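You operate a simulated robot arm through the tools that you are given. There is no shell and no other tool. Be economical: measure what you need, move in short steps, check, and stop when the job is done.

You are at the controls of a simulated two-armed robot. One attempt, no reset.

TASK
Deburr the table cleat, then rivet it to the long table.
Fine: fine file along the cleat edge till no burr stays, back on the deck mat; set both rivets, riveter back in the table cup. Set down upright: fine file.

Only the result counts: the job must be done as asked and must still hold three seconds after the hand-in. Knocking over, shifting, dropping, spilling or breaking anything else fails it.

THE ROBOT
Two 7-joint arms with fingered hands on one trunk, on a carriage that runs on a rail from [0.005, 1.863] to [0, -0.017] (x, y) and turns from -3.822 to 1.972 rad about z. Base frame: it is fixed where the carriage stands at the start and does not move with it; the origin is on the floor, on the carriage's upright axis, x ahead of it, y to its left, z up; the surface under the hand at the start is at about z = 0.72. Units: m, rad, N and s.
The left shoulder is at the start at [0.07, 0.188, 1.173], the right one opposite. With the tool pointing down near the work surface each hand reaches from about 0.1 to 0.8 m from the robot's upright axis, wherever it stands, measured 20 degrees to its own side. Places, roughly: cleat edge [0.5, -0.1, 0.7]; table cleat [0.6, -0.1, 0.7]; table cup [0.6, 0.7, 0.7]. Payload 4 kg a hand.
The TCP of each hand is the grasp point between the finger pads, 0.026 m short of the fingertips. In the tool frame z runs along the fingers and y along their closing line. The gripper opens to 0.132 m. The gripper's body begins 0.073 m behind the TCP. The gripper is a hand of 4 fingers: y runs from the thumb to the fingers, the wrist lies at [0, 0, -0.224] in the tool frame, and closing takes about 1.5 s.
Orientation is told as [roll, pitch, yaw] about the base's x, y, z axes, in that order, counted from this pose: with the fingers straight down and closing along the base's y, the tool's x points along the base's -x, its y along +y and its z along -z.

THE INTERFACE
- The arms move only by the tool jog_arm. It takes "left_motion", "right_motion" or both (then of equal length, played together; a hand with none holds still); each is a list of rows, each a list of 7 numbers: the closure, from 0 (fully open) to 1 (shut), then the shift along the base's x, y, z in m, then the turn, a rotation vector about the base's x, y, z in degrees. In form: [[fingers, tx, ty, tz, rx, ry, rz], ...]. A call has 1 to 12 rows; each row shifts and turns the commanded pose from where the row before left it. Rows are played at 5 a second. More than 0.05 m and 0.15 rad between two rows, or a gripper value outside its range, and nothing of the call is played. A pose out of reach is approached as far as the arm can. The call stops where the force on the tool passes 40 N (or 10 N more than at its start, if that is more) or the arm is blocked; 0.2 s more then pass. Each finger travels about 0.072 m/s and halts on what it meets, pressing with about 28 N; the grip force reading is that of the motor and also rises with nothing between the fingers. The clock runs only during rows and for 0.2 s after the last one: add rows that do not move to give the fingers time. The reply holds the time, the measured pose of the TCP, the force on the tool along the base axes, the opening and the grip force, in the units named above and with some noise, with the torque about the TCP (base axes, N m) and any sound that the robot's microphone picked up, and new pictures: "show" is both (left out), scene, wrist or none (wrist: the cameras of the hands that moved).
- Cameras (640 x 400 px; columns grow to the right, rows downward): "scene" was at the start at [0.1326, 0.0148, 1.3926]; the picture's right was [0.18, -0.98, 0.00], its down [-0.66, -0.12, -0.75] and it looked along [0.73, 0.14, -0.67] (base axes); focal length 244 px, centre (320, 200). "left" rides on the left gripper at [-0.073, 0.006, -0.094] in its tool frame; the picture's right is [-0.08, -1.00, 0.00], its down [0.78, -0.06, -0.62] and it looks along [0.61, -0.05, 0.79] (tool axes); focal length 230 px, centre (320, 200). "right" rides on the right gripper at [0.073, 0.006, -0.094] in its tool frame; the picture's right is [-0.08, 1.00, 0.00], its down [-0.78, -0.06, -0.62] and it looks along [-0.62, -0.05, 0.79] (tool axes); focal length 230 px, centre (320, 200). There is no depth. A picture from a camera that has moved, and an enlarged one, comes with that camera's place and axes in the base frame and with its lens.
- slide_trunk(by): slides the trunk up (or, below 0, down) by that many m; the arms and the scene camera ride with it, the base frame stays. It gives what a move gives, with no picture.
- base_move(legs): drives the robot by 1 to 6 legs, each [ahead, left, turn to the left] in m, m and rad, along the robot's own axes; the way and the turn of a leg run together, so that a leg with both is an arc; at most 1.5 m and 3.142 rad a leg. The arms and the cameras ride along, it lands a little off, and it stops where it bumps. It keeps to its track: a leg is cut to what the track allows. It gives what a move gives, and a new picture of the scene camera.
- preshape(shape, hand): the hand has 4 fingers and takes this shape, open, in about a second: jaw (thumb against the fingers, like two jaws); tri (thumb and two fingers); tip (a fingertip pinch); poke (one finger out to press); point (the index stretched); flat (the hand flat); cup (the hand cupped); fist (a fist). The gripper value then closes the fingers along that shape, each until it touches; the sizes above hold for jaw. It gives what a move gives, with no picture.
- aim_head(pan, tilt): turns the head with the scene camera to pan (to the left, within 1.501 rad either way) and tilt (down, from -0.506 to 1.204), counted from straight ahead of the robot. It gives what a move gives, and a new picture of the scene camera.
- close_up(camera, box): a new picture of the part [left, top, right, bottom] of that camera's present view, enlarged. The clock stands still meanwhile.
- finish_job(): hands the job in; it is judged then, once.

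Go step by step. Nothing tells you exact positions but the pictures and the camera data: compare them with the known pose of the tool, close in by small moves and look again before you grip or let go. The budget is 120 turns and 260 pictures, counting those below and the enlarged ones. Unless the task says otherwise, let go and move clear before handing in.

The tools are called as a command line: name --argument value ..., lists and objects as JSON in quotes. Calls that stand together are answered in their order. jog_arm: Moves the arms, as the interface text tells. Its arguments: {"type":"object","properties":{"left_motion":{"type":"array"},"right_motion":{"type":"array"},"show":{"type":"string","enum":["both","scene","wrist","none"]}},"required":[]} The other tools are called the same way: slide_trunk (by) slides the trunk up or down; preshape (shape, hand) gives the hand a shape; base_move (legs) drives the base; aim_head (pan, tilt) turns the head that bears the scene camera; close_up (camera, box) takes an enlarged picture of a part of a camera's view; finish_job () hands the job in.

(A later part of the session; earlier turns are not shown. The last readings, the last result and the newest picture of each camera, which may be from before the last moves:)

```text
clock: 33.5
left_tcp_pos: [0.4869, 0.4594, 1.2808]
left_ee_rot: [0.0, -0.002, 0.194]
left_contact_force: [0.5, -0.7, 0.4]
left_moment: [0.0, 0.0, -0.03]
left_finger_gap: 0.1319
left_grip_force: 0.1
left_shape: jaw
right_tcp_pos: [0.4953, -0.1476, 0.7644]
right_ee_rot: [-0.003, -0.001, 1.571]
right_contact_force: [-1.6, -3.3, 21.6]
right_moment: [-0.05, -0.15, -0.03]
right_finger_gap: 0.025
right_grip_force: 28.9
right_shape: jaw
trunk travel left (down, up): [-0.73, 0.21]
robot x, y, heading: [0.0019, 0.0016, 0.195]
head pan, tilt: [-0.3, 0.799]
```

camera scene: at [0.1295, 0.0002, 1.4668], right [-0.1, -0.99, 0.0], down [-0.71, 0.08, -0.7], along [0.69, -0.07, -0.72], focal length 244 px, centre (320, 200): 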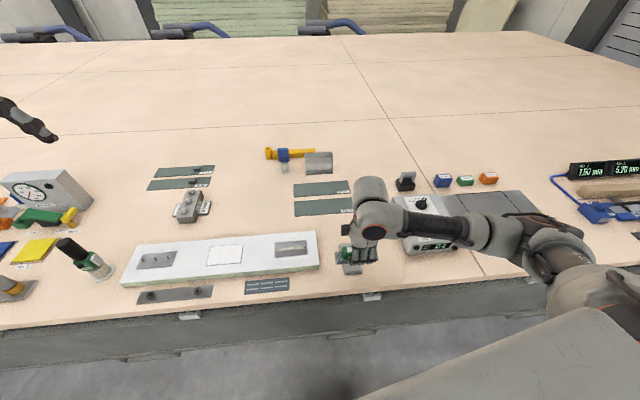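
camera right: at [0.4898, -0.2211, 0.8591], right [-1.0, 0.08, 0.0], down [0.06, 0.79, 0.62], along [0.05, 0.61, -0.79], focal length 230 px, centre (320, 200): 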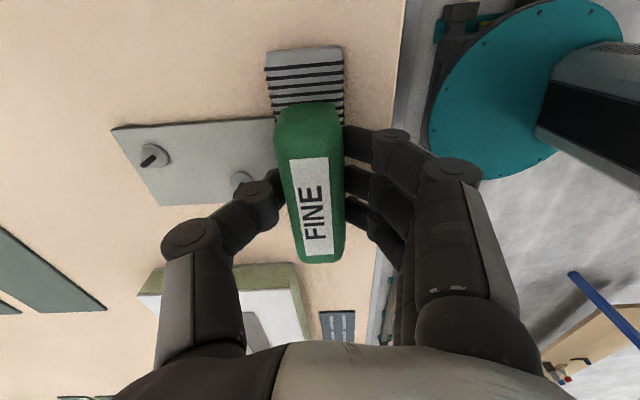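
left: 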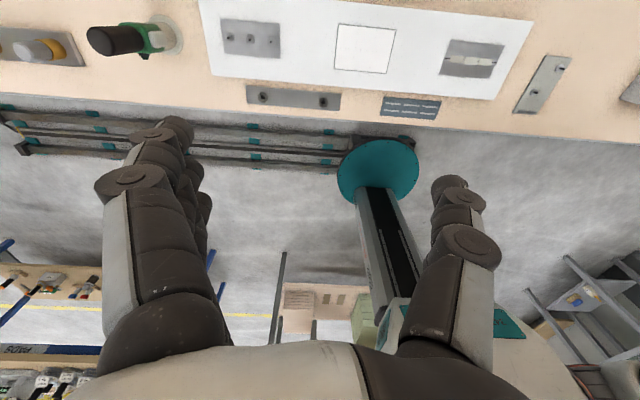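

Stiffness is about 7 N/mm. I'll back off 1.5 mm to around 10 N and stroke.

jog_arm --right_motion '[[1, 0, 0, 0.0015, 0, 0, 0], [1, 0, 0.012, 0, 0, 0, 0], [1, 0, 0.012, 0, 0, 0, 0], [1, 0, -0.012, 0, 0, 0, 0], [1, 0, -0.012, 0, 0, 0, 0], [1, 0, -0.012, 0, 0, 0, 0], [1, 0, -0.012, 0, 0, 0, 0], [1, 0, 0.012, 0, 0, 0, 0], [1, 0, 0.012, 0, 0, 0, 0]]' --show "none"

jog_arm --right_motion '[[1, 0, 0.012, 0, 0, 0, 0], [1, 0, 0.012, 0, 0, 0, 0], [1, 0, -0.012, 0, 0, 0, 0], [1, 0, -0.012, 0, 0, 0, 0], [1, 0, -0.012, 0, 0, 0, 0], [1, 0, -0.012, 0, 0, 0, 0], [1, 0, 0.012, 0, 0, 0, 0], [1, 0, 0.012, 0, 0, 0, 0], [1, 0, 0, 0, 0, 0, 0]]' --show "none"

jog_arm --right_motion '[[1, 0, 0, 0.02, 0, 0, 0], [1, 0, 0, 0.04, 0, 0, 0], [1, 0.04, 0, 0.03, 0, 0, 0], [1, 0.045, 0, 0, 0, 0, 0], [1, 0.045, 0, 0, 0, 0, 0], [1, 0, 0, 0, 0, 0, 0]]' --show "wrist"

close_up --camera "scene" --box '[300, 220, 400, 290]'

```text
clock: 35.5
left_tcp_pos: [0.4879, 0.4595, 1.2791]
left_ee_rot: [0.0, -0.002, 0.196]
left_contact_force: [-0.4, 0.1, 0.5]
left_moment: [0.03, 0.0, -0.02]
left_finger_gap: 0.1319
left_grip_force: 0.0
left_shape: jaw
right_tcp_pos: [0.4971, -0.1481, 0.7624]
right_ee_rot: [0.0, 0.001, 1.571]
right_contact_force: [-1.1, -4.5, 8.9]
right_moment: [-0.05, -0.05, -0.04]
right_finger_gap: 0.0252
right_grip_force: 28.4
right_shape: jaw
trunk travel left (down, up): [-0.73, 0.21]
robot x, y, heading: [0.0019, -0.0003, 0.194]
head pan, tilt: [-0.3, 0.799]
```

```text
clock: 37.5
left_tcp_pos: [0.4888, 0.4577, 1.2809]
left_ee_rot: [0.0, 0.001, 0.196]
left_contact_force: [-0.7, -0.1, -0.6]
left_moment: [0.03, -0.01, -0.01]
left_finger_gap: 0.132
left_grip_force: 0.0
left_shape: jaw
right_tcp_pos: [0.4963, -0.1507, 0.7634]
right_ee_rot: [-0.002, 0.0, 1.57]
right_contact_force: [-0.9, -1.2, 5.8]
right_moment: [0.01, -0.04, -0.02]
right_finger_gap: 0.025
right_grip_force: 28.0
right_shape: jaw
trunk travel left (down, up): [-0.73, 0.21]
robot x, y, heading: [-0.001, 0.0003, 0.195]
head pan, tilt: [-0.3, 0.799]
```

```text
clock: 38.9
left_tcp_pos: [0.4888, 0.4588, 1.2803]
left_ee_rot: [0.0, -0.001, 0.196]
left_contact_force: [-0.6, 0.0, 0.8]
left_moment: [-0.01, 0.0, 0.03]
left_finger_gap: 0.1318
left_grip_force: 0.0
left_shape: jaw
right_tcp_pos: [0.6263, -0.1485, 0.8542]
right_ee_rot: [0.0, -0.002, 1.57]
right_contact_force: [0.5, 0.5, -2.7]
right_moment: [0.0, -0.03, 0.0]
right_finger_gap: 0.0248
right_grip_force: 27.9
right_shape: jaw
trunk travel left (down, up): [-0.73, 0.21]
robot x, y, heading: [-0.0003, -0.0035, 0.197]
head pan, tilt: [-0.3, 0.799]
camera right: at [0.6203, -0.2224, 0.9468], right [-1.0, 0.08, 0.0], down [0.06, 0.78, 0.62], along [0.05, 0.62, -0.79], focal length 230 px, centre (320, 200)
```

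right: 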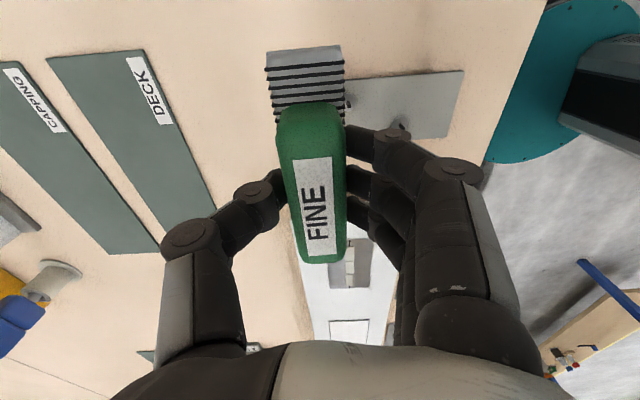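

```text
5.71 times, centred on (350, 255) of scene
camera zoom: at [0.1295, 0.0004, 1.4668], right [-0.1, -0.99, 0.0], down [-0.71, 0.08, -0.7], along [0.69, -0.07, -0.72], focal length 1395 px, centre (149, -114)
```

zoom: 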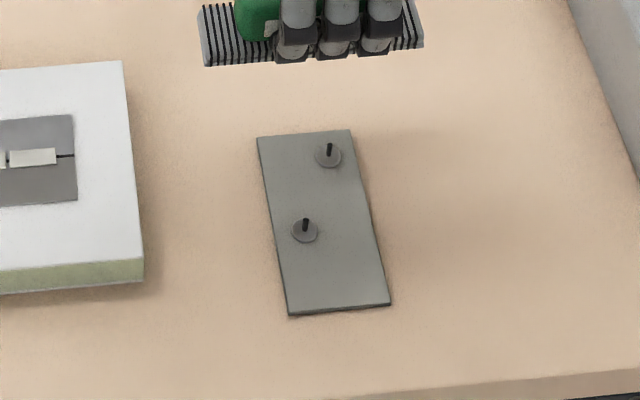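

The burrs are gone and the cleat hasn't moved. Next I'll take the file back to the deck mat: raise it, turn the carriage, and come in over the mat.

jog_arm --right_motion '[[1, 0, 0, 0.04, 0, 0, 0], [1, 0, 0, 0.04, 0, 0, 0], [1, 0, 0, 0.04, 0, 0, 0]]' --show "none"

base_move --legs '[[0, 0, 0.503]]'

jog_arm --right_motion '[[1, 0.0234, -0.029, 0, 0, 0, -3.6], [1, 0.0234, -0.029, 0, 0, 0, -3.6], [1, 0.0234, -0.029, 0, 0, 0, -3.6], [1, 0.0234, -0.029, 0, 0, 0, -3.6], [1, 0.0234, -0.029, 0, 0, 0, -3.6], [1, 0.0234, -0.029, 0, 0, 0, -3.6], [1, 0.0234, -0.029, 0, 0, 0, -3.6], [1, 0.0234, -0.029, 0, 0, 0, -3.6], [1, 0, 0, 0, 0, 0, 0]]' --show "none"

aim_head --pan -0.75 --tilt 0.75

```text
clock: 39.7
left_tcp_pos: [0.4876, 0.4604, 1.2807]
left_ee_rot: [0.002, 0.001, 0.196]
left_contact_force: [0.4, -0.5, 0.2]
left_moment: [0.03, -0.03, 0.0]
left_finger_gap: 0.132
left_grip_force: 0.1
left_shape: jaw
right_tcp_pos: [0.6257, -0.1492, 0.9743]
right_ee_rot: [0.0, 0.001, 1.571]
right_contact_force: [0.0, -0.3, -2.5]
right_moment: [-0.05, -0.03, -0.03]
right_finger_gap: 0.0246
right_grip_force: 28.0
right_shape: jaw
trunk travel left (down, up): [-0.73, 0.21]
robot x, y, heading: [-0.0023, 0.0026, 0.197]
head pan, tilt: [-0.3, 0.799]
```

```text
clock: 41.5
left_tcp_pos: [0.2059, 0.6381, 1.2801]
left_ee_rot: [0.0, 0.0, 0.7]
left_contact_force: [0.3, 0.6, 0.2]
left_moment: [0.02, -0.01, -0.03]
left_finger_gap: 0.1319
left_grip_force: 0.0
left_shape: jaw
right_tcp_pos: [0.6201, 0.1732, 0.9742]
right_ee_rot: [0.0, 0.0, 2.077]
right_contact_force: [-0.4, -0.1, -3.1]
right_moment: [-0.01, 0.02, 0.01]
right_finger_gap: 0.0247
right_grip_force: 28.3
right_shape: jaw
trunk travel left (down, up): [-0.73, 0.21]
robot x, y, heading: [-0.0005, -0.0019, 0.707]
head pan, tilt: [-0.3, 0.799]
camera scene: at [0.1135, 0.063, 1.4668], right [0.39, -0.92, 0.0], down [-0.66, -0.28, -0.7], along [0.64, 0.27, -0.72], focal length 244 px, centre (320, 200)
```

scene: 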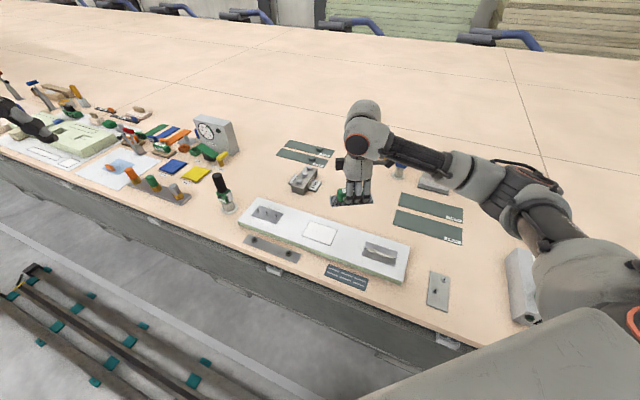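

```text
clock: 43.5
left_tcp_pos: [0.2044, 0.6386, 1.2794]
left_ee_rot: [-0.001, 0.002, 0.702]
left_contact_force: [0.5, -0.4, -0.9]
left_moment: [0.01, -0.02, 0.03]
left_finger_gap: 0.1318
left_grip_force: 0.1
left_shape: jaw
right_tcp_pos: [0.8069, -0.0576, 0.9726]
right_ee_rot: [-0.001, 0.0, 1.573]
right_contact_force: [0.0, 0.0, -2.5]
right_moment: [0.02, 0.03, -0.04]
right_finger_gap: 0.0247
right_grip_force: 28.1
right_shape: jaw
trunk travel left (down, up): [-0.73, 0.21]
robot x, y, heading: [0.0012, 0.0003, 0.701]
head pan, tilt: [-0.3, 0.799]
```

```text
clock: 44.4
left_tcp_pos: [0.2064, 0.6376, 1.2809]
left_ee_rot: [0.0, 0.0, 0.698]
left_contact_force: [0.2, -0.5, 0.5]
left_moment: [0.0, 0.02, -0.01]
left_finger_gap: 0.1319
left_grip_force: 0.0
left_shape: jaw
right_tcp_pos: [0.8077, -0.0579, 0.9738]
right_ee_rot: [0.001, 0.0, 1.574]
right_contact_force: [-0.5, -0.3, -3.7]
right_moment: [-0.03, 0.05, 0.0]
right_finger_gap: 0.0246
right_grip_force: 28.3
right_shape: jaw
trunk travel left (down, up): [-0.73, 0.21]
robot x, y, heading: [-0.0007, 0.0012, 0.701]
head pan, tilt: [-0.75, 0.75]
camera scene: at [0.1219, 0.0276, 1.4707], right [-0.05, -1.0, 0.0], down [-0.68, 0.03, -0.73], along [0.73, -0.04, -0.68], focal length 244 px, centre (320, 200)
```

scene: 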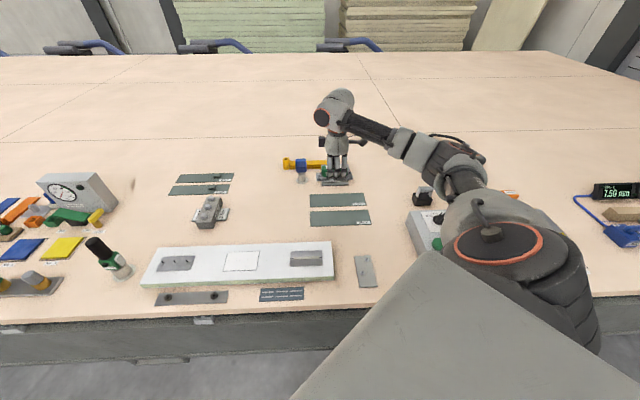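

I'm over the mat. I'll lower the trunk by 0.1, bring the arm down above the mat, and check.

slide_trunk --by -0.1

jog_arm --right_motion '[[1, 0, -0.004, -0.03, 0, 0, 0], [1, 0, 0, -0.03, 0, 0, 0], [1, 0, 0, -0.025, 0, 0, 0], [1, 0, 0, 0, 0, 0, 0]]' --show "wrist"

close_up --camera "scene" --box '[280, 140, 400, 220]'

```text
clock: 45.8
left_tcp_pos: [0.2058, 0.6384, 1.1804]
left_ee_rot: [0.0, 0.0, 0.699]
left_contact_force: [0.1, 0.1, 0.2]
left_moment: [-0.03, 0.02, -0.01]
left_finger_gap: 0.1319
left_grip_force: 0.0
left_shape: jaw
right_tcp_pos: [0.8066, -0.0584, 0.8742]
right_ee_rot: [0.0, 0.0, 1.573]
right_contact_force: [0.0, 0.1, -3.7]
right_moment: [-0.01, 0.01, -0.02]
right_finger_gap: 0.0247
right_grip_force: 27.8
right_shape: jaw
trunk travel left (down, up): [-0.63, 0.31]
robot x, y, heading: [0.001, 0.0006, 0.696]
head pan, tilt: [-0.75, 0.75]
```

```text
clock: 46.8
left_tcp_pos: [0.2058, 0.6377, 1.1803]
left_ee_rot: [0.0, 0.0, 0.7]
left_contact_force: [0.5, -0.7, 0.2]
left_moment: [0.04, 0.0, -0.01]
left_finger_gap: 0.1321
left_grip_force: 0.0
left_shape: jaw
right_tcp_pos: [0.807, -0.0622, 0.7887]
right_ee_rot: [0.001, -0.001, 1.573]
right_contact_force: [-0.2, -0.5, -2.6]
right_moment: [-0.01, 0.01, -0.03]
right_finger_gap: 0.0248
right_grip_force: 28.4
right_shape: jaw
trunk travel left (down, up): [-0.63, 0.31]
robot x, y, heading: [0.0011, -0.0003, 0.696]
head pan, tilt: [-0.75, 0.75]
camera right: at [0.801, -0.1355, 0.8818], right [-1.0, 0.07, 0.0], down [0.06, 0.78, 0.62], along [0.05, 0.62, -0.79], focal length 230 px, centre (320, 200)
```

right: 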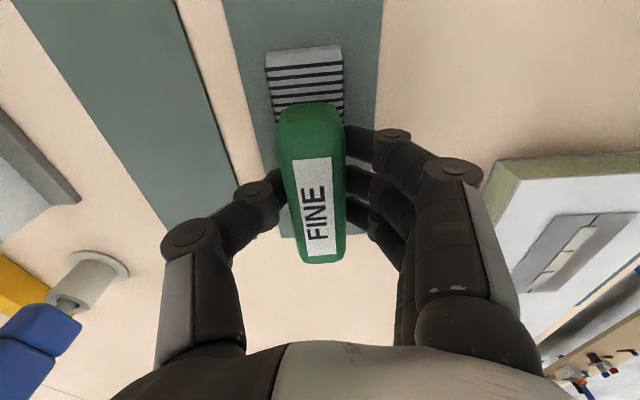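

```text
5.00 times, centred on (340, 180) of scene
camera zoom: at [0.1215, 0.0275, 1.3708], right [-0.05, -1.0, 0.0], down [-0.68, 0.03, -0.73], along [0.73, -0.04, -0.68], focal length 1221 px, centre (220, 300)
```

zoom: 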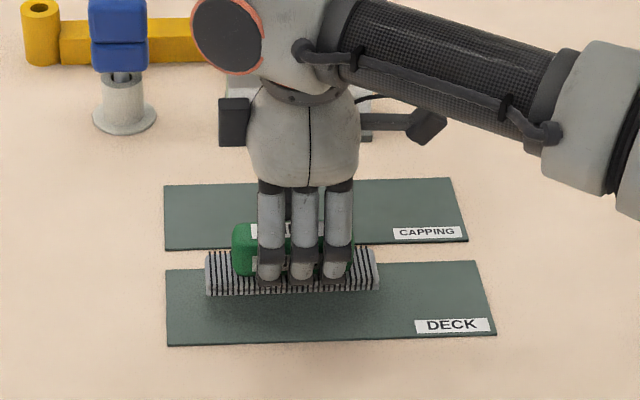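

Position matches the pick-up pose. I'll lower in steps until it touches.

jog_arm --right_motion '[[1, 0, 0, -0.015, 0, 0, 0], [1, 0, 0, -0.008, 0, 0, 0], [1, 0, 0, -0.003, 0, 0, 0], [1, 0, 0, 0, 0, 0, 0]]' --show "none"

jog_arm --right_motion '[[1, 0, 0, -0.0015, 0, 0, 0], [1, 0, 0, 0, 0, 0, 0]]' --show "none"

```text
clock: 47.8
left_tcp_pos: [0.2058, 0.6369, 1.1797]
left_ee_rot: [0.0, 0.001, 0.7]
left_contact_force: [0.4, 0.3, -0.6]
left_moment: [-0.02, 0.04, -0.05]
left_finger_gap: 0.1319
left_grip_force: 0.0
left_shape: jaw
right_tcp_pos: [0.8076, -0.0622, 0.7636]
right_ee_rot: [-0.002, -0.003, 1.573]
right_contact_force: [0.6, 0.2, -0.7]
right_moment: [-0.02, 0.04, 0.0]
right_finger_gap: 0.0249
right_grip_force: 27.9
right_shape: jaw
trunk travel left (down, up): [-0.63, 0.31]
robot x, y, heading: [-0.0013, 0.0004, 0.701]
head pan, tilt: [-0.75, 0.75]
```

```text
clock: 48.4
left_tcp_pos: [0.2046, 0.6378, 1.1805]
left_ee_rot: [0.001, 0.001, 0.699]
left_contact_force: [-1.0, -0.7, 0.6]
left_moment: [-0.05, -0.01, -0.02]
left_finger_gap: 0.1319
left_grip_force: 0.1
left_shape: jaw
right_tcp_pos: [0.8062, -0.0629, 0.7616]
right_ee_rot: [-0.001, -0.003, 1.574]
right_contact_force: [2.2, 0.7, 6.3]
right_moment: [-0.05, 0.04, 0.01]
right_finger_gap: 0.0248
right_grip_force: 28.8
right_shape: jaw
trunk travel left (down, up): [-0.63, 0.31]
robot x, y, heading: [0.0014, 0.0014, 0.701]
head pan, tilt: [-0.75, 0.75]
```

It's seated on the mat. I'll open the hand and look before lifting.

jog_arm --right_motion '[[0.7, 0, 0, 0.0005, 0, 0, 0], [0.5, 0, 0, 0, 0, 0, 0], [0.3, 0, 0, 0, 0, 0, 0], [0.1, 0, 0, 0, 0, 0, 0], [0, 0, 0, 0, 0, 0, 0], [0, 0, 0, 0, 0, 0, 0], [0, 0, 0, 0, 0, 0, 0], [0, 0, 0, 0, 0, 0, 0]]' --show "wrist"

```text
clock: 50.1
left_tcp_pos: [0.2058, 0.6384, 1.1796]
left_ee_rot: [0.0, -0.002, 0.701]
left_contact_force: [-0.2, 0.5, 0.6]
left_moment: [0.04, 0.02, -0.02]
left_finger_gap: 0.1319
left_grip_force: 0.1
left_shape: jaw
right_tcp_pos: [0.8062, -0.0629, 0.7623]
right_ee_rot: [0.001, 0.001, 1.574]
right_contact_force: [-1.0, 0.7, -0.5]
right_moment: [0.01, 0.03, 0.05]
right_finger_gap: 0.1318
right_grip_force: 0.0
right_shape: jaw
trunk travel left (down, up): [-0.63, 0.31]
robot x, y, heading: [-0.0001, -0.004, 0.697]
head pan, tilt: [-0.75, 0.75]
camera right: at [0.8011, -0.1352, 0.8553], right [-1.0, 0.07, 0.0], down [0.06, 0.78, 0.62], along [0.05, 0.62, -0.79], focal length 230 px, centre (320, 200)
```

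right: 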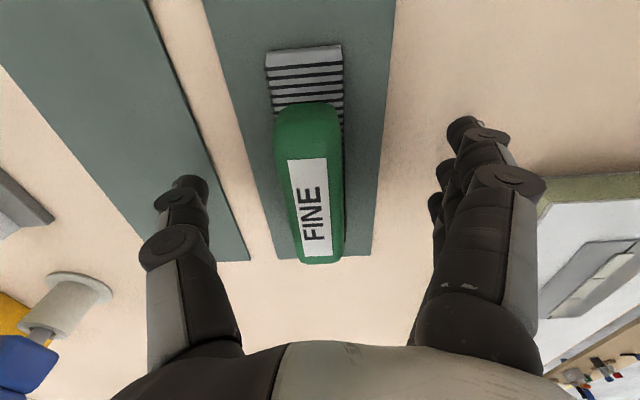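

The file is standing on the deck mat. I'll lift clear, raise the trunk, turn to heading 0 and drive toward the riveter.

jog_arm --right_motion '[[0, 0, 0, 0.03, 0, 0, 0], [0, 0, 0, 0.04, 0, 0, 0], [0, 0, 0, 0.04, 0, 0, 0], [0, -0.02, 0, 0.04, 0, 0, 0], [0, -0.03, 0, 0.03, 0, 0, 0], [0, -0.03, 0, 0.0, 0, 0, 0]]' --show "wrist"

slide_trunk --by 0.1

base_move --legs '[[0, 0, -0.7], [0, 0.75, 0]]'

aim_head --pan -0.1 --tilt 0.85

```text
clock: 51.5
left_tcp_pos: [0.2055, 0.636, 1.1805]
left_ee_rot: [0.0, 0.0, 0.7]
left_contact_force: [-0.7, -0.1, -0.2]
left_moment: [-0.02, -0.02, -0.02]
left_finger_gap: 0.1319
left_grip_force: 0.0
left_shape: jaw
right_tcp_pos: [0.7257, -0.063, 0.941]
right_ee_rot: [0.0, 0.0, 1.575]
right_contact_force: [-0.3, 0.1, -0.7]
right_moment: [-0.04, -0.04, -0.02]
right_finger_gap: 0.132
right_grip_force: 0.0
right_shape: jaw
trunk travel left (down, up): [-0.63, 0.31]
robot x, y, heading: [0.0028, 0.0005, 0.702]
head pan, tilt: [-0.75, 0.75]
camera right: at [0.7207, -0.1364, 1.0362], right [-1.0, 0.07, 0.0], down [0.06, 0.78, 0.62], along [0.05, 0.62, -0.79], focal length 230 px, centre (320, 200)
```

right: 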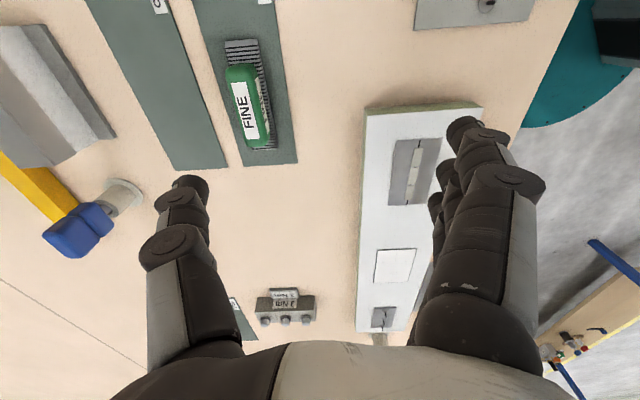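

```text
clock: 52.9
left_tcp_pos: [0.205, 0.639, 1.2799]
left_ee_rot: [0.001, 0.0, 0.702]
left_contact_force: [-0.9, 0.3, 0.2]
left_moment: [-0.02, 0.0, 0.03]
left_finger_gap: 0.1321
left_grip_force: 0.1
left_shape: jaw
right_tcp_pos: [0.7263, -0.0617, 1.0425]
right_ee_rot: [-0.001, 0.0, 1.574]
right_contact_force: [-0.4, -0.5, -0.1]
right_moment: [0.01, 0.0, 0.02]
right_finger_gap: 0.1316
right_grip_force: 0.1
right_shape: jaw
trunk travel left (down, up): [-0.73, 0.21]
robot x, y, heading: [0.0005, -0.0021, 0.7]
head pan, tilt: [-0.75, 0.75]
```

```text
clock: 58.8
left_tcp_pos: [0.5714, 1.1025, 1.2787]
left_ee_rot: [0.001, 0.0, -0.004]
left_contact_force: [0.3, 0.8, 0.9]
left_moment: [0.0, 0.0, -0.01]
left_finger_gap: 0.1319
left_grip_force: 0.1
left_shape: jaw
right_tcp_pos: [0.515, 0.2305, 1.0409]
right_ee_rot: [-0.001, 0.0, 0.872]
right_contact_force: [0.3, 0.0, -0.3]
right_moment: [-0.01, 0.01, 0.02]
right_finger_gap: 0.132
right_grip_force: 0.0
right_shape: jaw
trunk travel left (down, up): [-0.73, 0.21]
robot x, y, heading: [-0.0008, 0.7512, -0.001]
head pan, tilt: [-0.75, 0.75]
camera scene: at [0.1127, 0.691, 1.4708], right [-0.68, -0.73, 0.0], down [-0.5, 0.47, -0.73], along [0.53, -0.5, -0.68], focal length 244 px, centre (320, 200)
```

scene: 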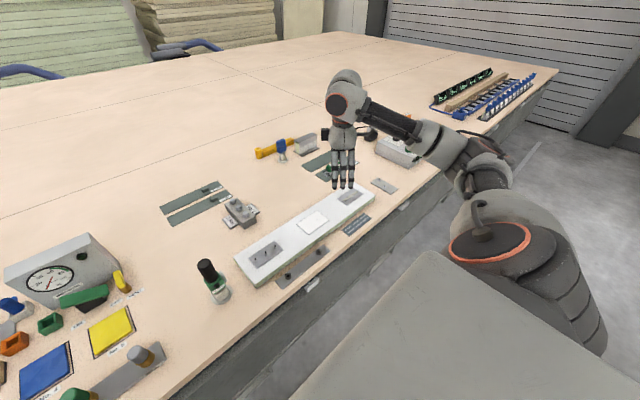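

```text
clock: 59.9
left_tcp_pos: [0.5717, 1.1021, 1.2798]
left_ee_rot: [0.001, 0.0, -0.004]
left_contact_force: [-0.2, 0.5, 0.5]
left_moment: [0.02, 0.0, -0.01]
left_finger_gap: 0.1319
left_grip_force: 0.1
left_shape: jaw
right_tcp_pos: [0.5147, 0.231, 1.0417]
right_ee_rot: [0.0, 0.0, 0.87]
right_contact_force: [-0.6, -0.6, 0.3]
right_moment: [-0.02, -0.02, 0.01]
right_finger_gap: 0.1318
right_grip_force: 0.0
right_shape: jaw
trunk travel left (down, up): [-0.73, 0.21]
robot x, y, heading: [0.0033, 0.7493, -0.004]
head pan, tilt: [-0.099, 0.85]
camera scene: at [0.1301, 0.7401, 1.4628], right [-0.1, -0.99, 0.0], down [-0.75, 0.08, -0.66], along [0.66, -0.07, -0.75], focal length 244 px, centre (320, 200)
```

scene: 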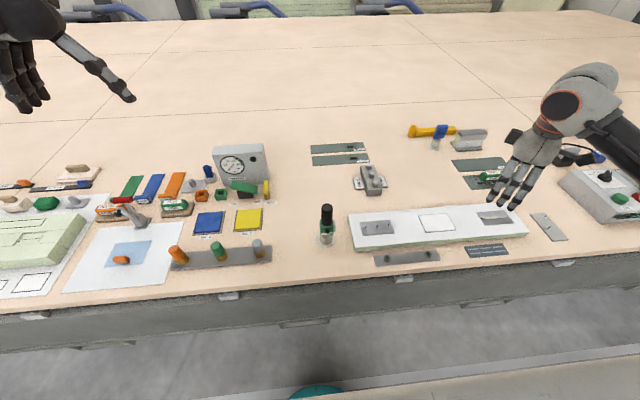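

The riveter is near (0.59,0.67). I'll take close-ups of it.

close_up --camera "scene" --box '[290, 190, 370, 260]'

close_up --camera "right" --box '[0, 0, 640, 400]'

close_up --camera "left" --box '[0, 0, 640, 400]'

```text
5.71 times, centred on (330, 225) of scene
camera zoom: at [0.1301, 0.7401, 1.4628], right [-0.1, -0.99, 0.0], down [-0.75, 0.08, -0.66], along [0.66, -0.07, -0.75], focal length 1395 px, centre (263, 57)
```

zoom: 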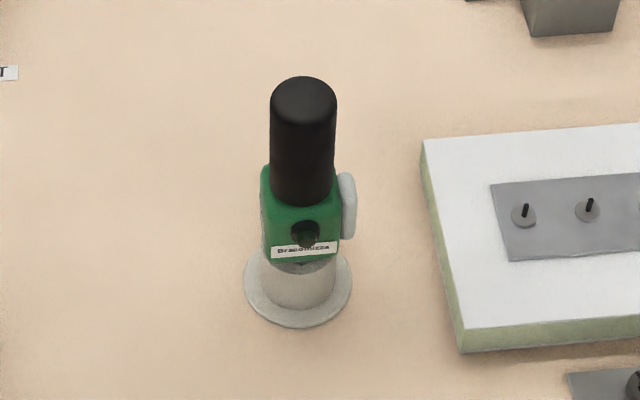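

```text
1.00 times, centred on (320, 200) of right (not enlarged: the box is as wide or as high as the picture)
camera zoom: at [0.4641, 0.1784, 1.1354], right [-0.71, 0.7, 0.0], down [0.55, 0.56, 0.62], along [0.43, 0.44, -0.79], focal length 230 px, centre (320, 200)
```

zoom: 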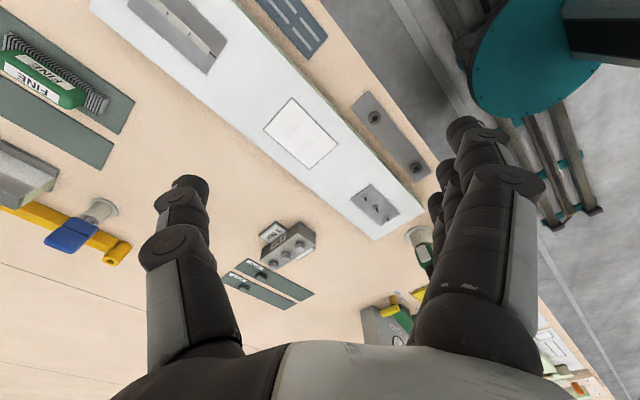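

```text
1.00 times, centred on (320, 200) of left (not enlarged: the box is as wide or as high as the picture)
camera zoom: at [0.6436, 1.1076, 1.3734], right [0.07, -1.0, 0.0], down [-0.79, -0.06, 0.62], along [-0.61, -0.05, -0.79], focal length 230 px, centre (320, 200)
```

zoom: 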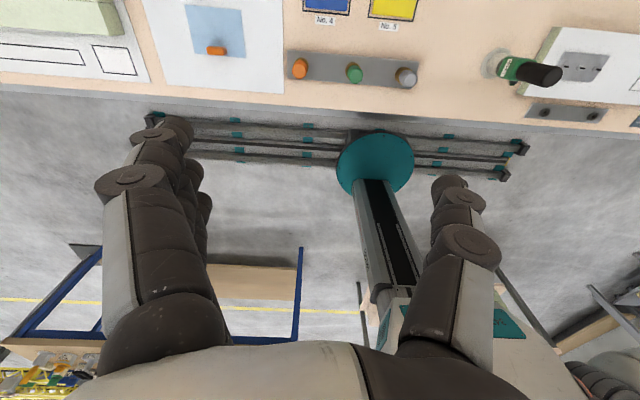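

The riveter stands upright with its black handle's axis at about (0.584,0.671), from about z 0.845 to 0.915. I'll bring the right hand above it at yaw 0.

jog_arm --right_motion '[[0, 0.006, 0.035, 0.003, 0, 0, -4.15], [0, 0.006, 0.035, 0.003, 0, 0, -4.15], [0, 0.006, 0.035, 0.003, 0, 0, -4.15], [0, 0.006, 0.035, 0.003, 0, 0, -4.15], [0, 0.006, 0.035, 0.003, 0, 0, -4.15], [0, 0.006, 0.035, 0.003, 0, 0, -4.15], [0, 0.006, 0.035, 0.003, 0, 0, -4.15], [0, 0.006, 0.035, 0.003, 0, 0, -4.15], [0, 0.006, 0.035, 0.003, 0, 0, -4.15], [0, 0.006, 0.035, 0.003, 0, 0, -4.15], [0, 0.006, 0.045, 0.003, 0, 0, -4.15], [0, 0.004, 0.045, 0.003, 0, 0, -4.2]]' --show "both"

close_up --camera "scene" --box '[270, 130, 390, 260]'

```text
clock: 62.5
left_tcp_pos: [0.5716, 1.1047, 1.2804]
left_ee_rot: [-0.002, 0.001, -0.003]
left_contact_force: [-0.6, 0.4, 0.1]
left_moment: [-0.06, -0.01, -0.02]
left_finger_gap: 0.132
left_grip_force: 0.1
left_shape: jaw
right_tcp_pos: [0.5849, 0.6749, 1.0787]
right_ee_rot: [-0.002, -0.001, -0.004]
right_contact_force: [-0.4, -0.8, 0.5]
right_moment: [-0.02, 0.01, 0.0]
right_finger_gap: 0.1318
right_grip_force: 0.0
right_shape: jaw
trunk travel left (down, up): [-0.73, 0.21]
robot x, y, heading: [0.002, 0.7487, -0.005]
head pan, tilt: [-0.099, 0.85]
camera scene: at [0.1304, 0.7429, 1.4628], right [-0.1, -0.99, 0.0], down [-0.75, 0.08, -0.66], along [0.66, -0.07, -0.75], focal length 244 px, centre (320, 200)
camera right: at [0.5133, 0.6792, 1.1711], right [0.08, 1.0, 0.0], down [0.78, -0.06, 0.62], along [0.61, -0.05, -0.79], focal length 230 px, centre (320, 200)
```

scene: 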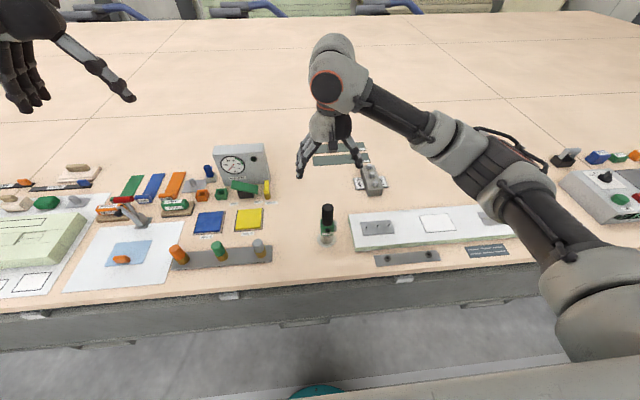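
right: 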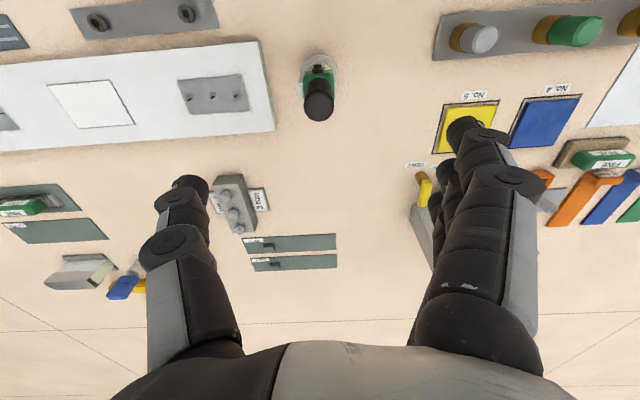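

```text
3.08 times, centred on (330, 195) of scene
camera zoom: at [0.1304, 0.7429, 1.4628], right [-0.1, -0.99, 0.0], down [-0.75, 0.08, -0.66], along [0.66, -0.07, -0.75], focal length 751 px, centre (289, 215)
```

zoom: 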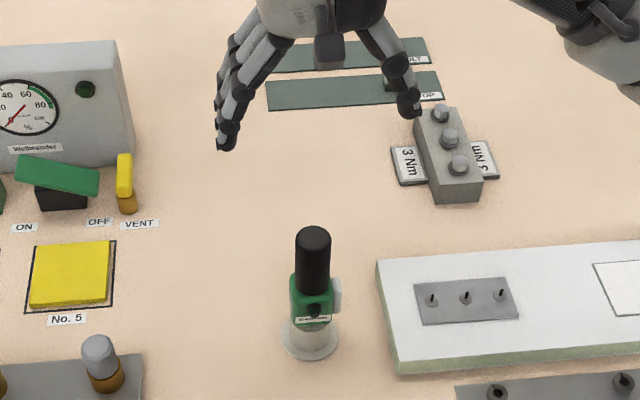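

Both views put the handle axis at about (0.581,0.672). I'll descend around it part way and look.

jog_arm --right_motion '[[0, -0.003, -0.002, -0.04, 0, 0, 0], [0, 0, 0, -0.04, 0, 0, 0], [0, 0, 0, -0.04, 0, 0, 0], [0, 0, 0, 0, 0, 0, 0]]' --show "wrist"

close_up --camera "scene" --box '[270, 130, 390, 260]'

```text
clock: 63.5
left_tcp_pos: [0.5712, 1.1039, 1.28]
left_ee_rot: [-0.002, 0.0, -0.004]
left_contact_force: [0.0, -0.6, 0.0]
left_moment: [-0.01, 0.04, 0.01]
left_finger_gap: 0.1318
left_grip_force: 0.1
left_shape: jaw
right_tcp_pos: [0.5827, 0.6701, 0.9567]
right_ee_rot: [0.0, 0.001, 0.001]
right_contact_force: [0.7, -0.4, 0.3]
right_moment: [0.05, -0.02, 0.0]
right_finger_gap: 0.1319
right_grip_force: 0.1
right_shape: jaw
trunk travel left (down, up): [-0.73, 0.21]
robot x, y, heading: [0.0045, 0.7511, -0.001]
head pan, tilt: [-0.099, 0.85]
camera right: at [0.5098, 0.6744, 1.0498], right [0.08, 1.0, 0.0], down [0.78, -0.06, 0.62], along [0.62, -0.05, -0.79], focal length 230 px, centre (320, 200)
```

right: 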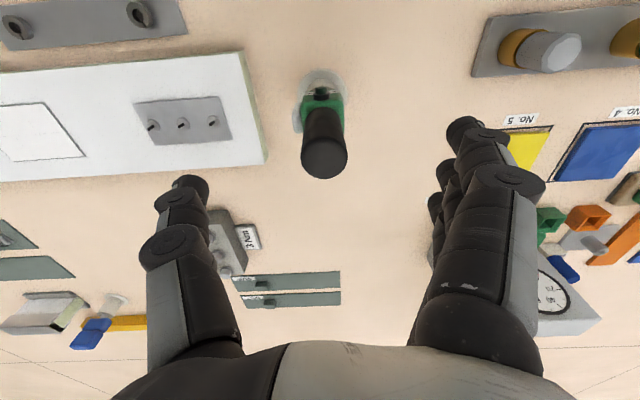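

```text
3.08 times, centred on (330, 195) of scene
camera zoom: at [0.13, 0.7407, 1.4628], right [-0.1, -0.99, 0.0], down [-0.75, 0.08, -0.66], along [0.66, -0.07, -0.75], focal length 751 px, centre (289, 215)
```

zoom: 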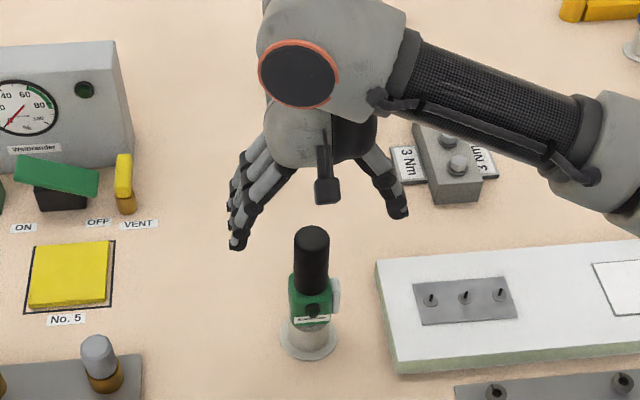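

It's consistent: the handle top is at z≈0.918 and the axis at (0.579,0.672). I'll go down to TCP z≈0.876.

jog_arm --right_motion '[[0, -0.003, 0.002, -0.03, 0, 0, 0], [0, 0, 0, -0.03, 0, 0, 0], [0, 0, 0, -0.021, 0, 0, 0], [0, 0, 0, 0, 0, 0, 0]]' --show "wrist"

close_up --camera "scene" --box '[270, 150, 390, 260]'

```text
clock: 64.5
left_tcp_pos: [0.5715, 1.1021, 1.2794]
left_ee_rot: [0.001, 0.001, -0.003]
left_contact_force: [0.6, 0.0, 0.8]
left_moment: [0.01, 0.0, 0.03]
left_finger_gap: 0.132
left_grip_force: 0.0
left_shape: jaw
right_tcp_pos: [0.5797, 0.6702, 0.8768]
right_ee_rot: [0.001, 0.001, -0.001]
right_contact_force: [0.2, -0.1, 0.0]
right_moment: [0.04, 0.0, -0.01]
right_finger_gap: 0.1321
right_grip_force: 0.1
right_shape: jaw
trunk travel left (down, up): [-0.73, 0.21]
robot x, y, heading: [0.0016, 0.7497, -0.001]
head pan, tilt: [-0.099, 0.85]
camera right: at [0.5068, 0.6761, 0.9705], right [0.08, 1.0, 0.0], down [0.78, -0.06, 0.62], along [0.62, -0.05, -0.79], focal length 230 px, centre (320, 200)
```

right: 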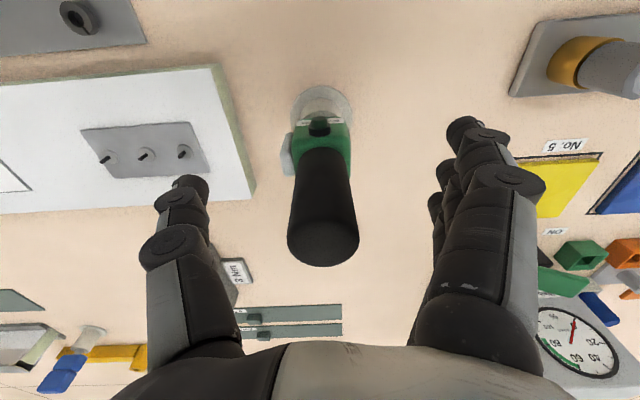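

```text
3.64 times, centred on (330, 205) of scene
camera zoom: at [0.13, 0.7404, 1.4628], right [-0.1, -0.99, 0.0], down [-0.75, 0.08, -0.66], along [0.66, -0.07, -0.75], focal length 888 px, centre (284, 182)
```

zoom: 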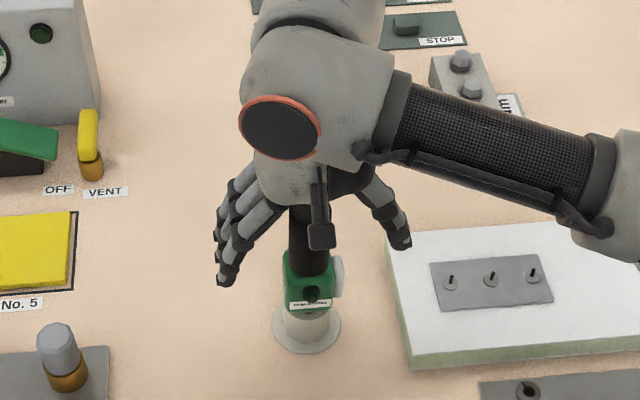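

The hand is centred on the handle, so I'll close.

jog_arm --right_motion '[[0.4, 0, 0, 0, 0, 0, 0], [0.6, 0, 0, 0, 0, 0, 0], [0.8, 0, 0, 0, 0, 0, 0], [1, 0, 0, 0, 0, 0, 0], [1, 0, 0, 0, 0, 0, 0], [1, 0, 0, 0, 0, 0, 0], [1, 0, 0, 0, 0, 0, 0], [1, 0, 0, 0, 0, 0, 0]]' --show "wrist"

close_up --camera "scene" --box '[270, 150, 390, 260]'

```text
clock: 66.2
left_tcp_pos: [0.572, 1.1031, 1.2802]
left_ee_rot: [0.0, -0.001, -0.003]
left_contact_force: [0.2, 0.7, -0.2]
left_moment: [0.01, 0.0, 0.02]
left_finger_gap: 0.1321
left_grip_force: 0.0
left_shape: jaw
right_tcp_pos: [0.58, 0.6706, 0.8768]
right_ee_rot: [0.0, 0.001, 0.0]
right_contact_force: [0.1, 0.6, 1.1]
right_moment: [0.12, 0.0, -0.01]
right_finger_gap: 0.0161
right_grip_force: 28.0
right_shape: jaw
trunk travel left (down, up): [-0.73, 0.21]
robot x, y, heading: [0.0018, 0.7502, -0.005]
head pan, tilt: [-0.099, 0.85]
camera right: at [0.5069, 0.6762, 0.9706], right [0.08, 1.0, 0.0], down [0.78, -0.06, 0.62], along [0.61, -0.05, -0.79], focal length 230 px, centre (320, 200)
```

right: 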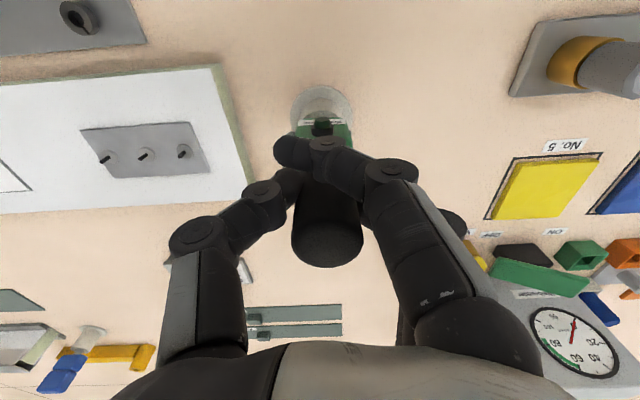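

```text
3.64 times, centred on (330, 205) of scene
camera zoom: at [0.1303, 0.7405, 1.4628], right [-0.1, -0.99, 0.0], down [-0.75, 0.08, -0.66], along [0.66, -0.07, -0.75], focal length 888 px, centre (284, 182)
```

zoom: 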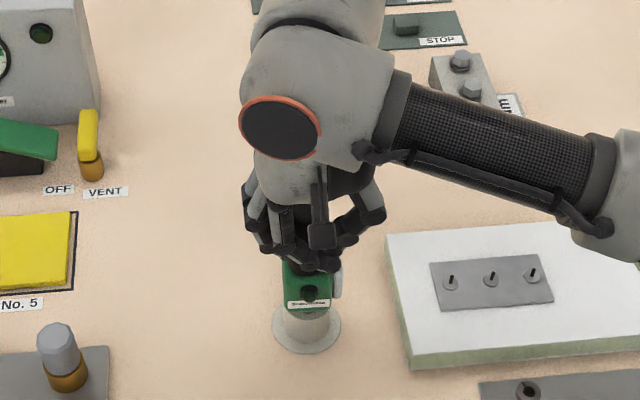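

The middle finger and thumb hold the handle, with the outer fingers wrapping round it. I'll lift slowly out of the cup and check the hold.

jog_arm --right_motion '[[1, 0, 0, 0.01, 0, 0, 0], [1, 0, 0, 0.01, 0, 0, 0], [1, 0, 0, 0.02, 0, 0, 0], [1, 0, 0, 0.03, 0, 0, 0], [1, 0, 0, 0.03, 0, 0, 0], [1, 0, 0, 0.03, 0, 0, 0], [1, 0, 0, 0, 0, 0, 0]]' --show "wrist"

close_up --camera "scene" --box '[270, 110, 390, 260]'

```text
clock: 67.8
left_tcp_pos: [0.5719, 1.1018, 1.279]
left_ee_rot: [-0.001, 0.0, -0.003]
left_contact_force: [0.1, 0.7, -0.5]
left_moment: [0.0, -0.01, -0.03]
left_finger_gap: 0.1318
left_grip_force: 0.1
left_shape: jaw
right_tcp_pos: [0.5809, 0.6702, 1.0055]
right_ee_rot: [0.001, -0.001, 0.001]
right_contact_force: [0.4, 0.2, -4.9]
right_moment: [0.0, 0.06, 0.01]
right_finger_gap: 0.0158
right_grip_force: 28.3
right_shape: jaw
trunk travel left (down, up): [-0.73, 0.21]
robot x, y, heading: [-0.0012, 0.7488, -0.001]
head pan, tilt: [-0.099, 0.85]
camera right: at [0.5073, 0.6759, 1.1002], right [0.08, 1.0, 0.0], down [0.79, -0.06, 0.62], along [0.61, -0.05, -0.79], focal length 230 px, centre (320, 200)
```

right: 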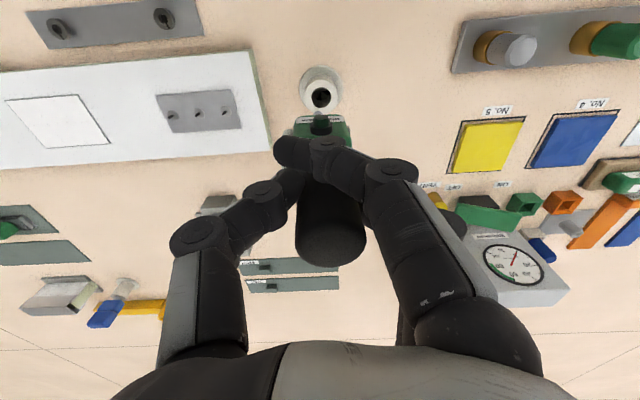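

```text
2.67 times, centred on (330, 185) of scene
camera zoom: at [0.131, 0.7402, 1.4627], right [-0.1, -0.99, 0.0], down [-0.75, 0.08, -0.66], along [0.66, -0.07, -0.75], focal length 651 px, centre (293, 240)
```

zoom: 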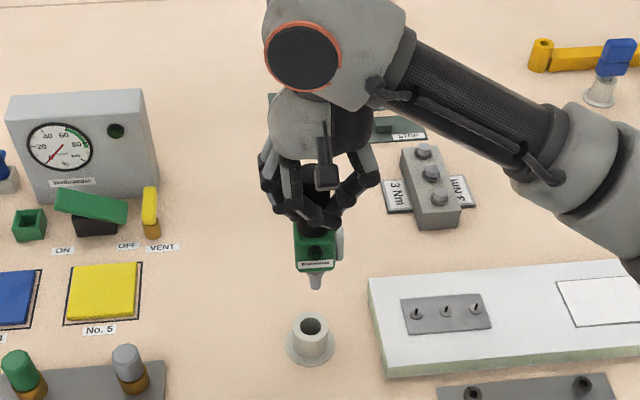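

The riveter is out of the cup and upright, with its nose about 0.14 m below the TCP. To return it, I'll go back to TCP (0.580,0.6706,0.877). Now I'll drive back to the cleat.

base_move --legs '[[0, -0.75, 0]]'

close_up --camera "right" --box '[0, 0, 640, 400]'

```text
clock: 71.9
left_tcp_pos: [0.5694, 0.3557, 1.2797]
left_ee_rot: [0.001, 0.0, -0.002]
left_contact_force: [-0.1, 0.1, -0.3]
left_moment: [0.0, -0.01, -0.02]
left_finger_gap: 0.132
left_grip_force: 0.1
left_shape: jaw
right_tcp_pos: [0.5773, -0.0775, 1.0065]
right_ee_rot: [0.0, -0.001, 0.001]
right_contact_force: [-0.4, -0.5, -5.4]
right_moment: [-0.01, 0.1, 0.01]
right_finger_gap: 0.0155
right_grip_force: 28.2
right_shape: jaw
trunk travel left (down, up): [-0.73, 0.21]
robot x, y, heading: [-0.0011, 0.001, 0.002]
head pan, tilt: [-0.099, 0.85]
camera scene: at [0.1288, -0.0074, 1.4627], right [-0.1, -0.99, 0.0], down [-0.75, 0.08, -0.66], along [0.66, -0.07, -0.75], focal length 244 px, centre (320, 200)
```

scene: 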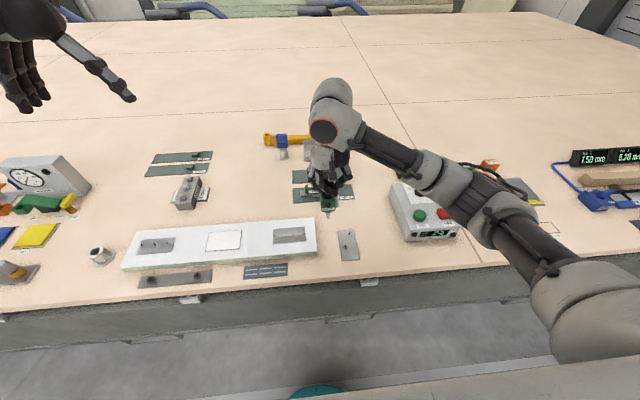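

```text
1.00 times, centred on (320, 200) of right (not enlarged: the box is as wide or as high as the picture)
camera zoom: at [0.5054, -0.0713, 1.1], right [0.08, 1.0, 0.0], down [0.79, -0.06, 0.62], along [0.61, -0.05, -0.79], focal length 230 px, centre (320, 200)
```

zoom: 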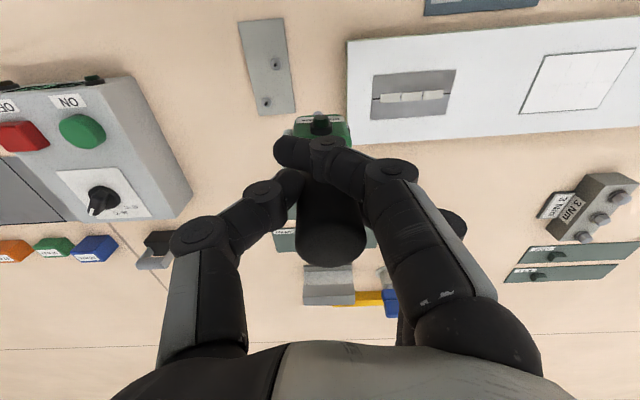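

I'm back at the cleat. I'll zoom on the rivets from the same head pose that I used to see the cup, for a differential alignment.

close_up --camera "scene" --box '[310, 190, 390, 270]'

```text
5.00 times, centred on (350, 230) of scene
camera zoom: at [0.1288, -0.0074, 1.4627], right [-0.1, -0.99, 0.0], down [-0.75, 0.08, -0.66], along [0.66, -0.07, -0.75], focal length 1221 px, centre (170, 50)
```

zoom: 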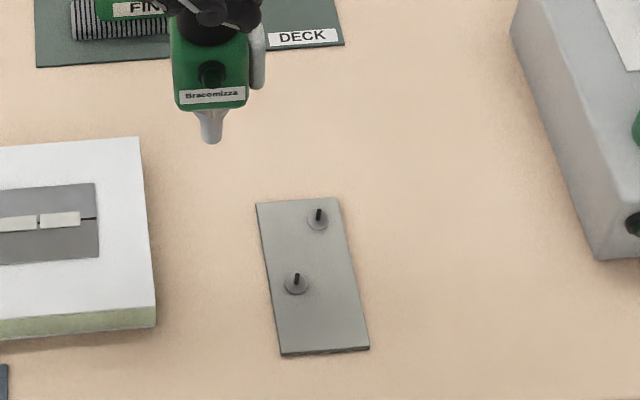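

Differential targets for the TCP: near rivet about (0.542,-0.137), far rivet about (0.593,-0.161). I'll bring the riveter above the near rivet and move the left hand so its camera gives a side view.

jog_arm --right_motion '[[1, -0.009, -0.015, -0.005, 0, 0, 0], [1, -0.009, -0.015, -0.005, 0, 0, 0], [1, -0.009, -0.015, -0.005, 0, 0, 0], [1, -0.008, -0.0145, -0.005, 0, 0, 0], [1, 0, 0, -0.015, 0, 0, 0], [1, 0, 0, -0.015, 0, 0, 0], [1, 0, 0, -0.01, 0, 0, 0], [1, 0, 0, -0.01, 0, 0, 0], [1, 0, 0, 0, 0, 0, 0], [1, 0, 0, 0, 0, 0, 0], [1, 0, 0, 0, 0, 0, 0], [1, 0, 0, 0, 0, 0, 0]]' --left_motion '[[0, -0.002, -0.0165, -0.03, 0, 0, 7.5], [0, -0.002, -0.0165, -0.03, 0, 0, 7.5], [0, -0.002, -0.0165, -0.03, 0, 0, 7.5], [0, -0.002, -0.0165, -0.03, 0, 0, 7.5], [0, -0.002, -0.0165, -0.03, 0, 0, 7.5], [0, -0.002, -0.0165, -0.03, 0, 0, 7.5], [0, -0.002, -0.0165, -0.03, 0, 0, 7.5], [0, -0.002, -0.0165, -0.03, 0, 0, 7.5], [0, -0.002, -0.0165, -0.03, 0, 0, 7.5], [0, -0.002, -0.0165, -0.03, 0, 0, 7.5], [0, -0.002, -0.0165, -0.03, 0, 0, 7.5], [0, -0.002, -0.0165, -0.02, 0, 0, 7.5]]' --show "both"

close_up --camera "scene" --box '[310, 190, 390, 270]'

```text
clock: 74.5
left_tcp_pos: [0.5459, 0.1553, 0.9287]
left_ee_rot: [0.001, -0.001, 1.573]
left_contact_force: [0.8, 0.4, 0.5]
left_moment: [-0.02, -0.03, 0.03]
left_finger_gap: 0.1319
left_grip_force: 0.1
left_shape: jaw
right_tcp_pos: [0.5437, -0.1358, 0.9364]
right_ee_rot: [0.001, 0.0, 0.001]
right_contact_force: [0.5, 0.2, -5.3]
right_moment: [-0.01, 0.06, 0.02]
right_finger_gap: 0.0155
right_grip_force: 28.0
right_shape: jaw
trunk travel left (down, up): [-0.73, 0.21]
robot x, y, heading: [0.0024, -0.0012, -0.003]
head pan, tilt: [-0.099, 0.85]
camera scene: at [0.129, -0.0088, 1.4627], right [-0.1, -0.99, 0.0], down [-0.75, 0.08, -0.66], along [0.66, -0.07, -0.75], focal length 244 px, centre (320, 200)
camera right: at [0.4707, -0.1316, 1.0296], right [0.08, 1.0, 0.0], down [0.79, -0.06, 0.62], along [0.61, -0.05, -0.79], focal length 230 px, centre (320, 200)
camera left: at [0.5387, 0.2295, 1.0225], right [1.0, 0.08, 0.0], down [0.06, -0.79, 0.62], along [0.05, -0.61, -0.79], focal length 230 px, centre (320, 200)
```

scene: 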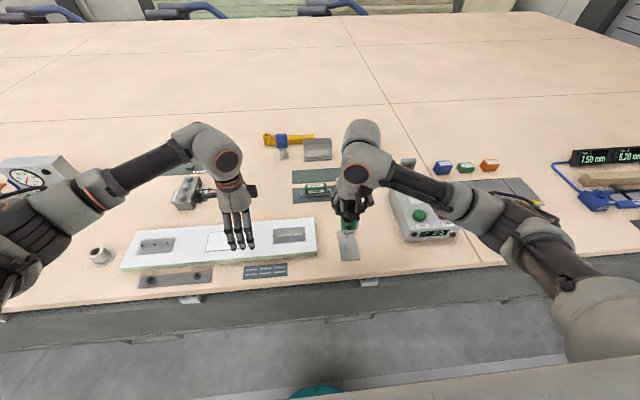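
right: 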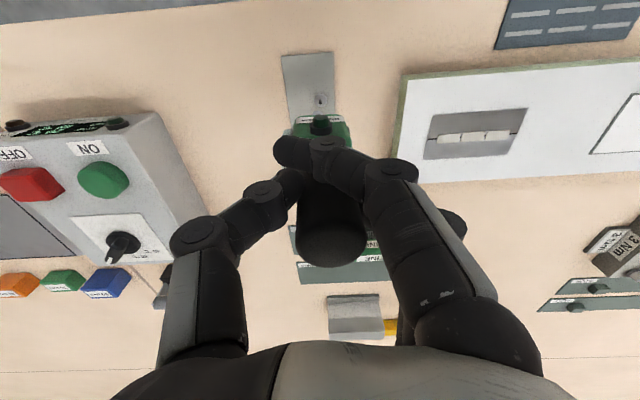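
left: 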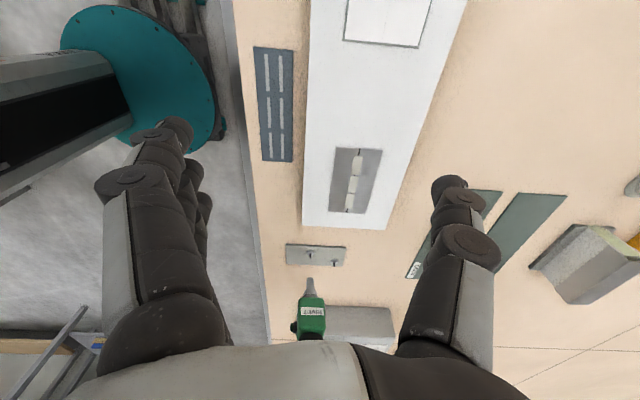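

```text
5.00 times, centred on (350, 230) of scene
camera zoom: at [0.129, -0.0088, 1.4627], right [-0.1, -0.99, 0.0], down [-0.75, 0.08, -0.66], along [0.66, -0.07, -0.75], focal length 1221 px, centre (170, 50)
```

zoom: 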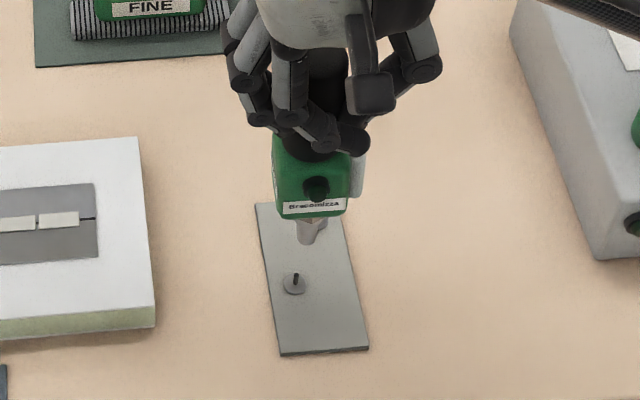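

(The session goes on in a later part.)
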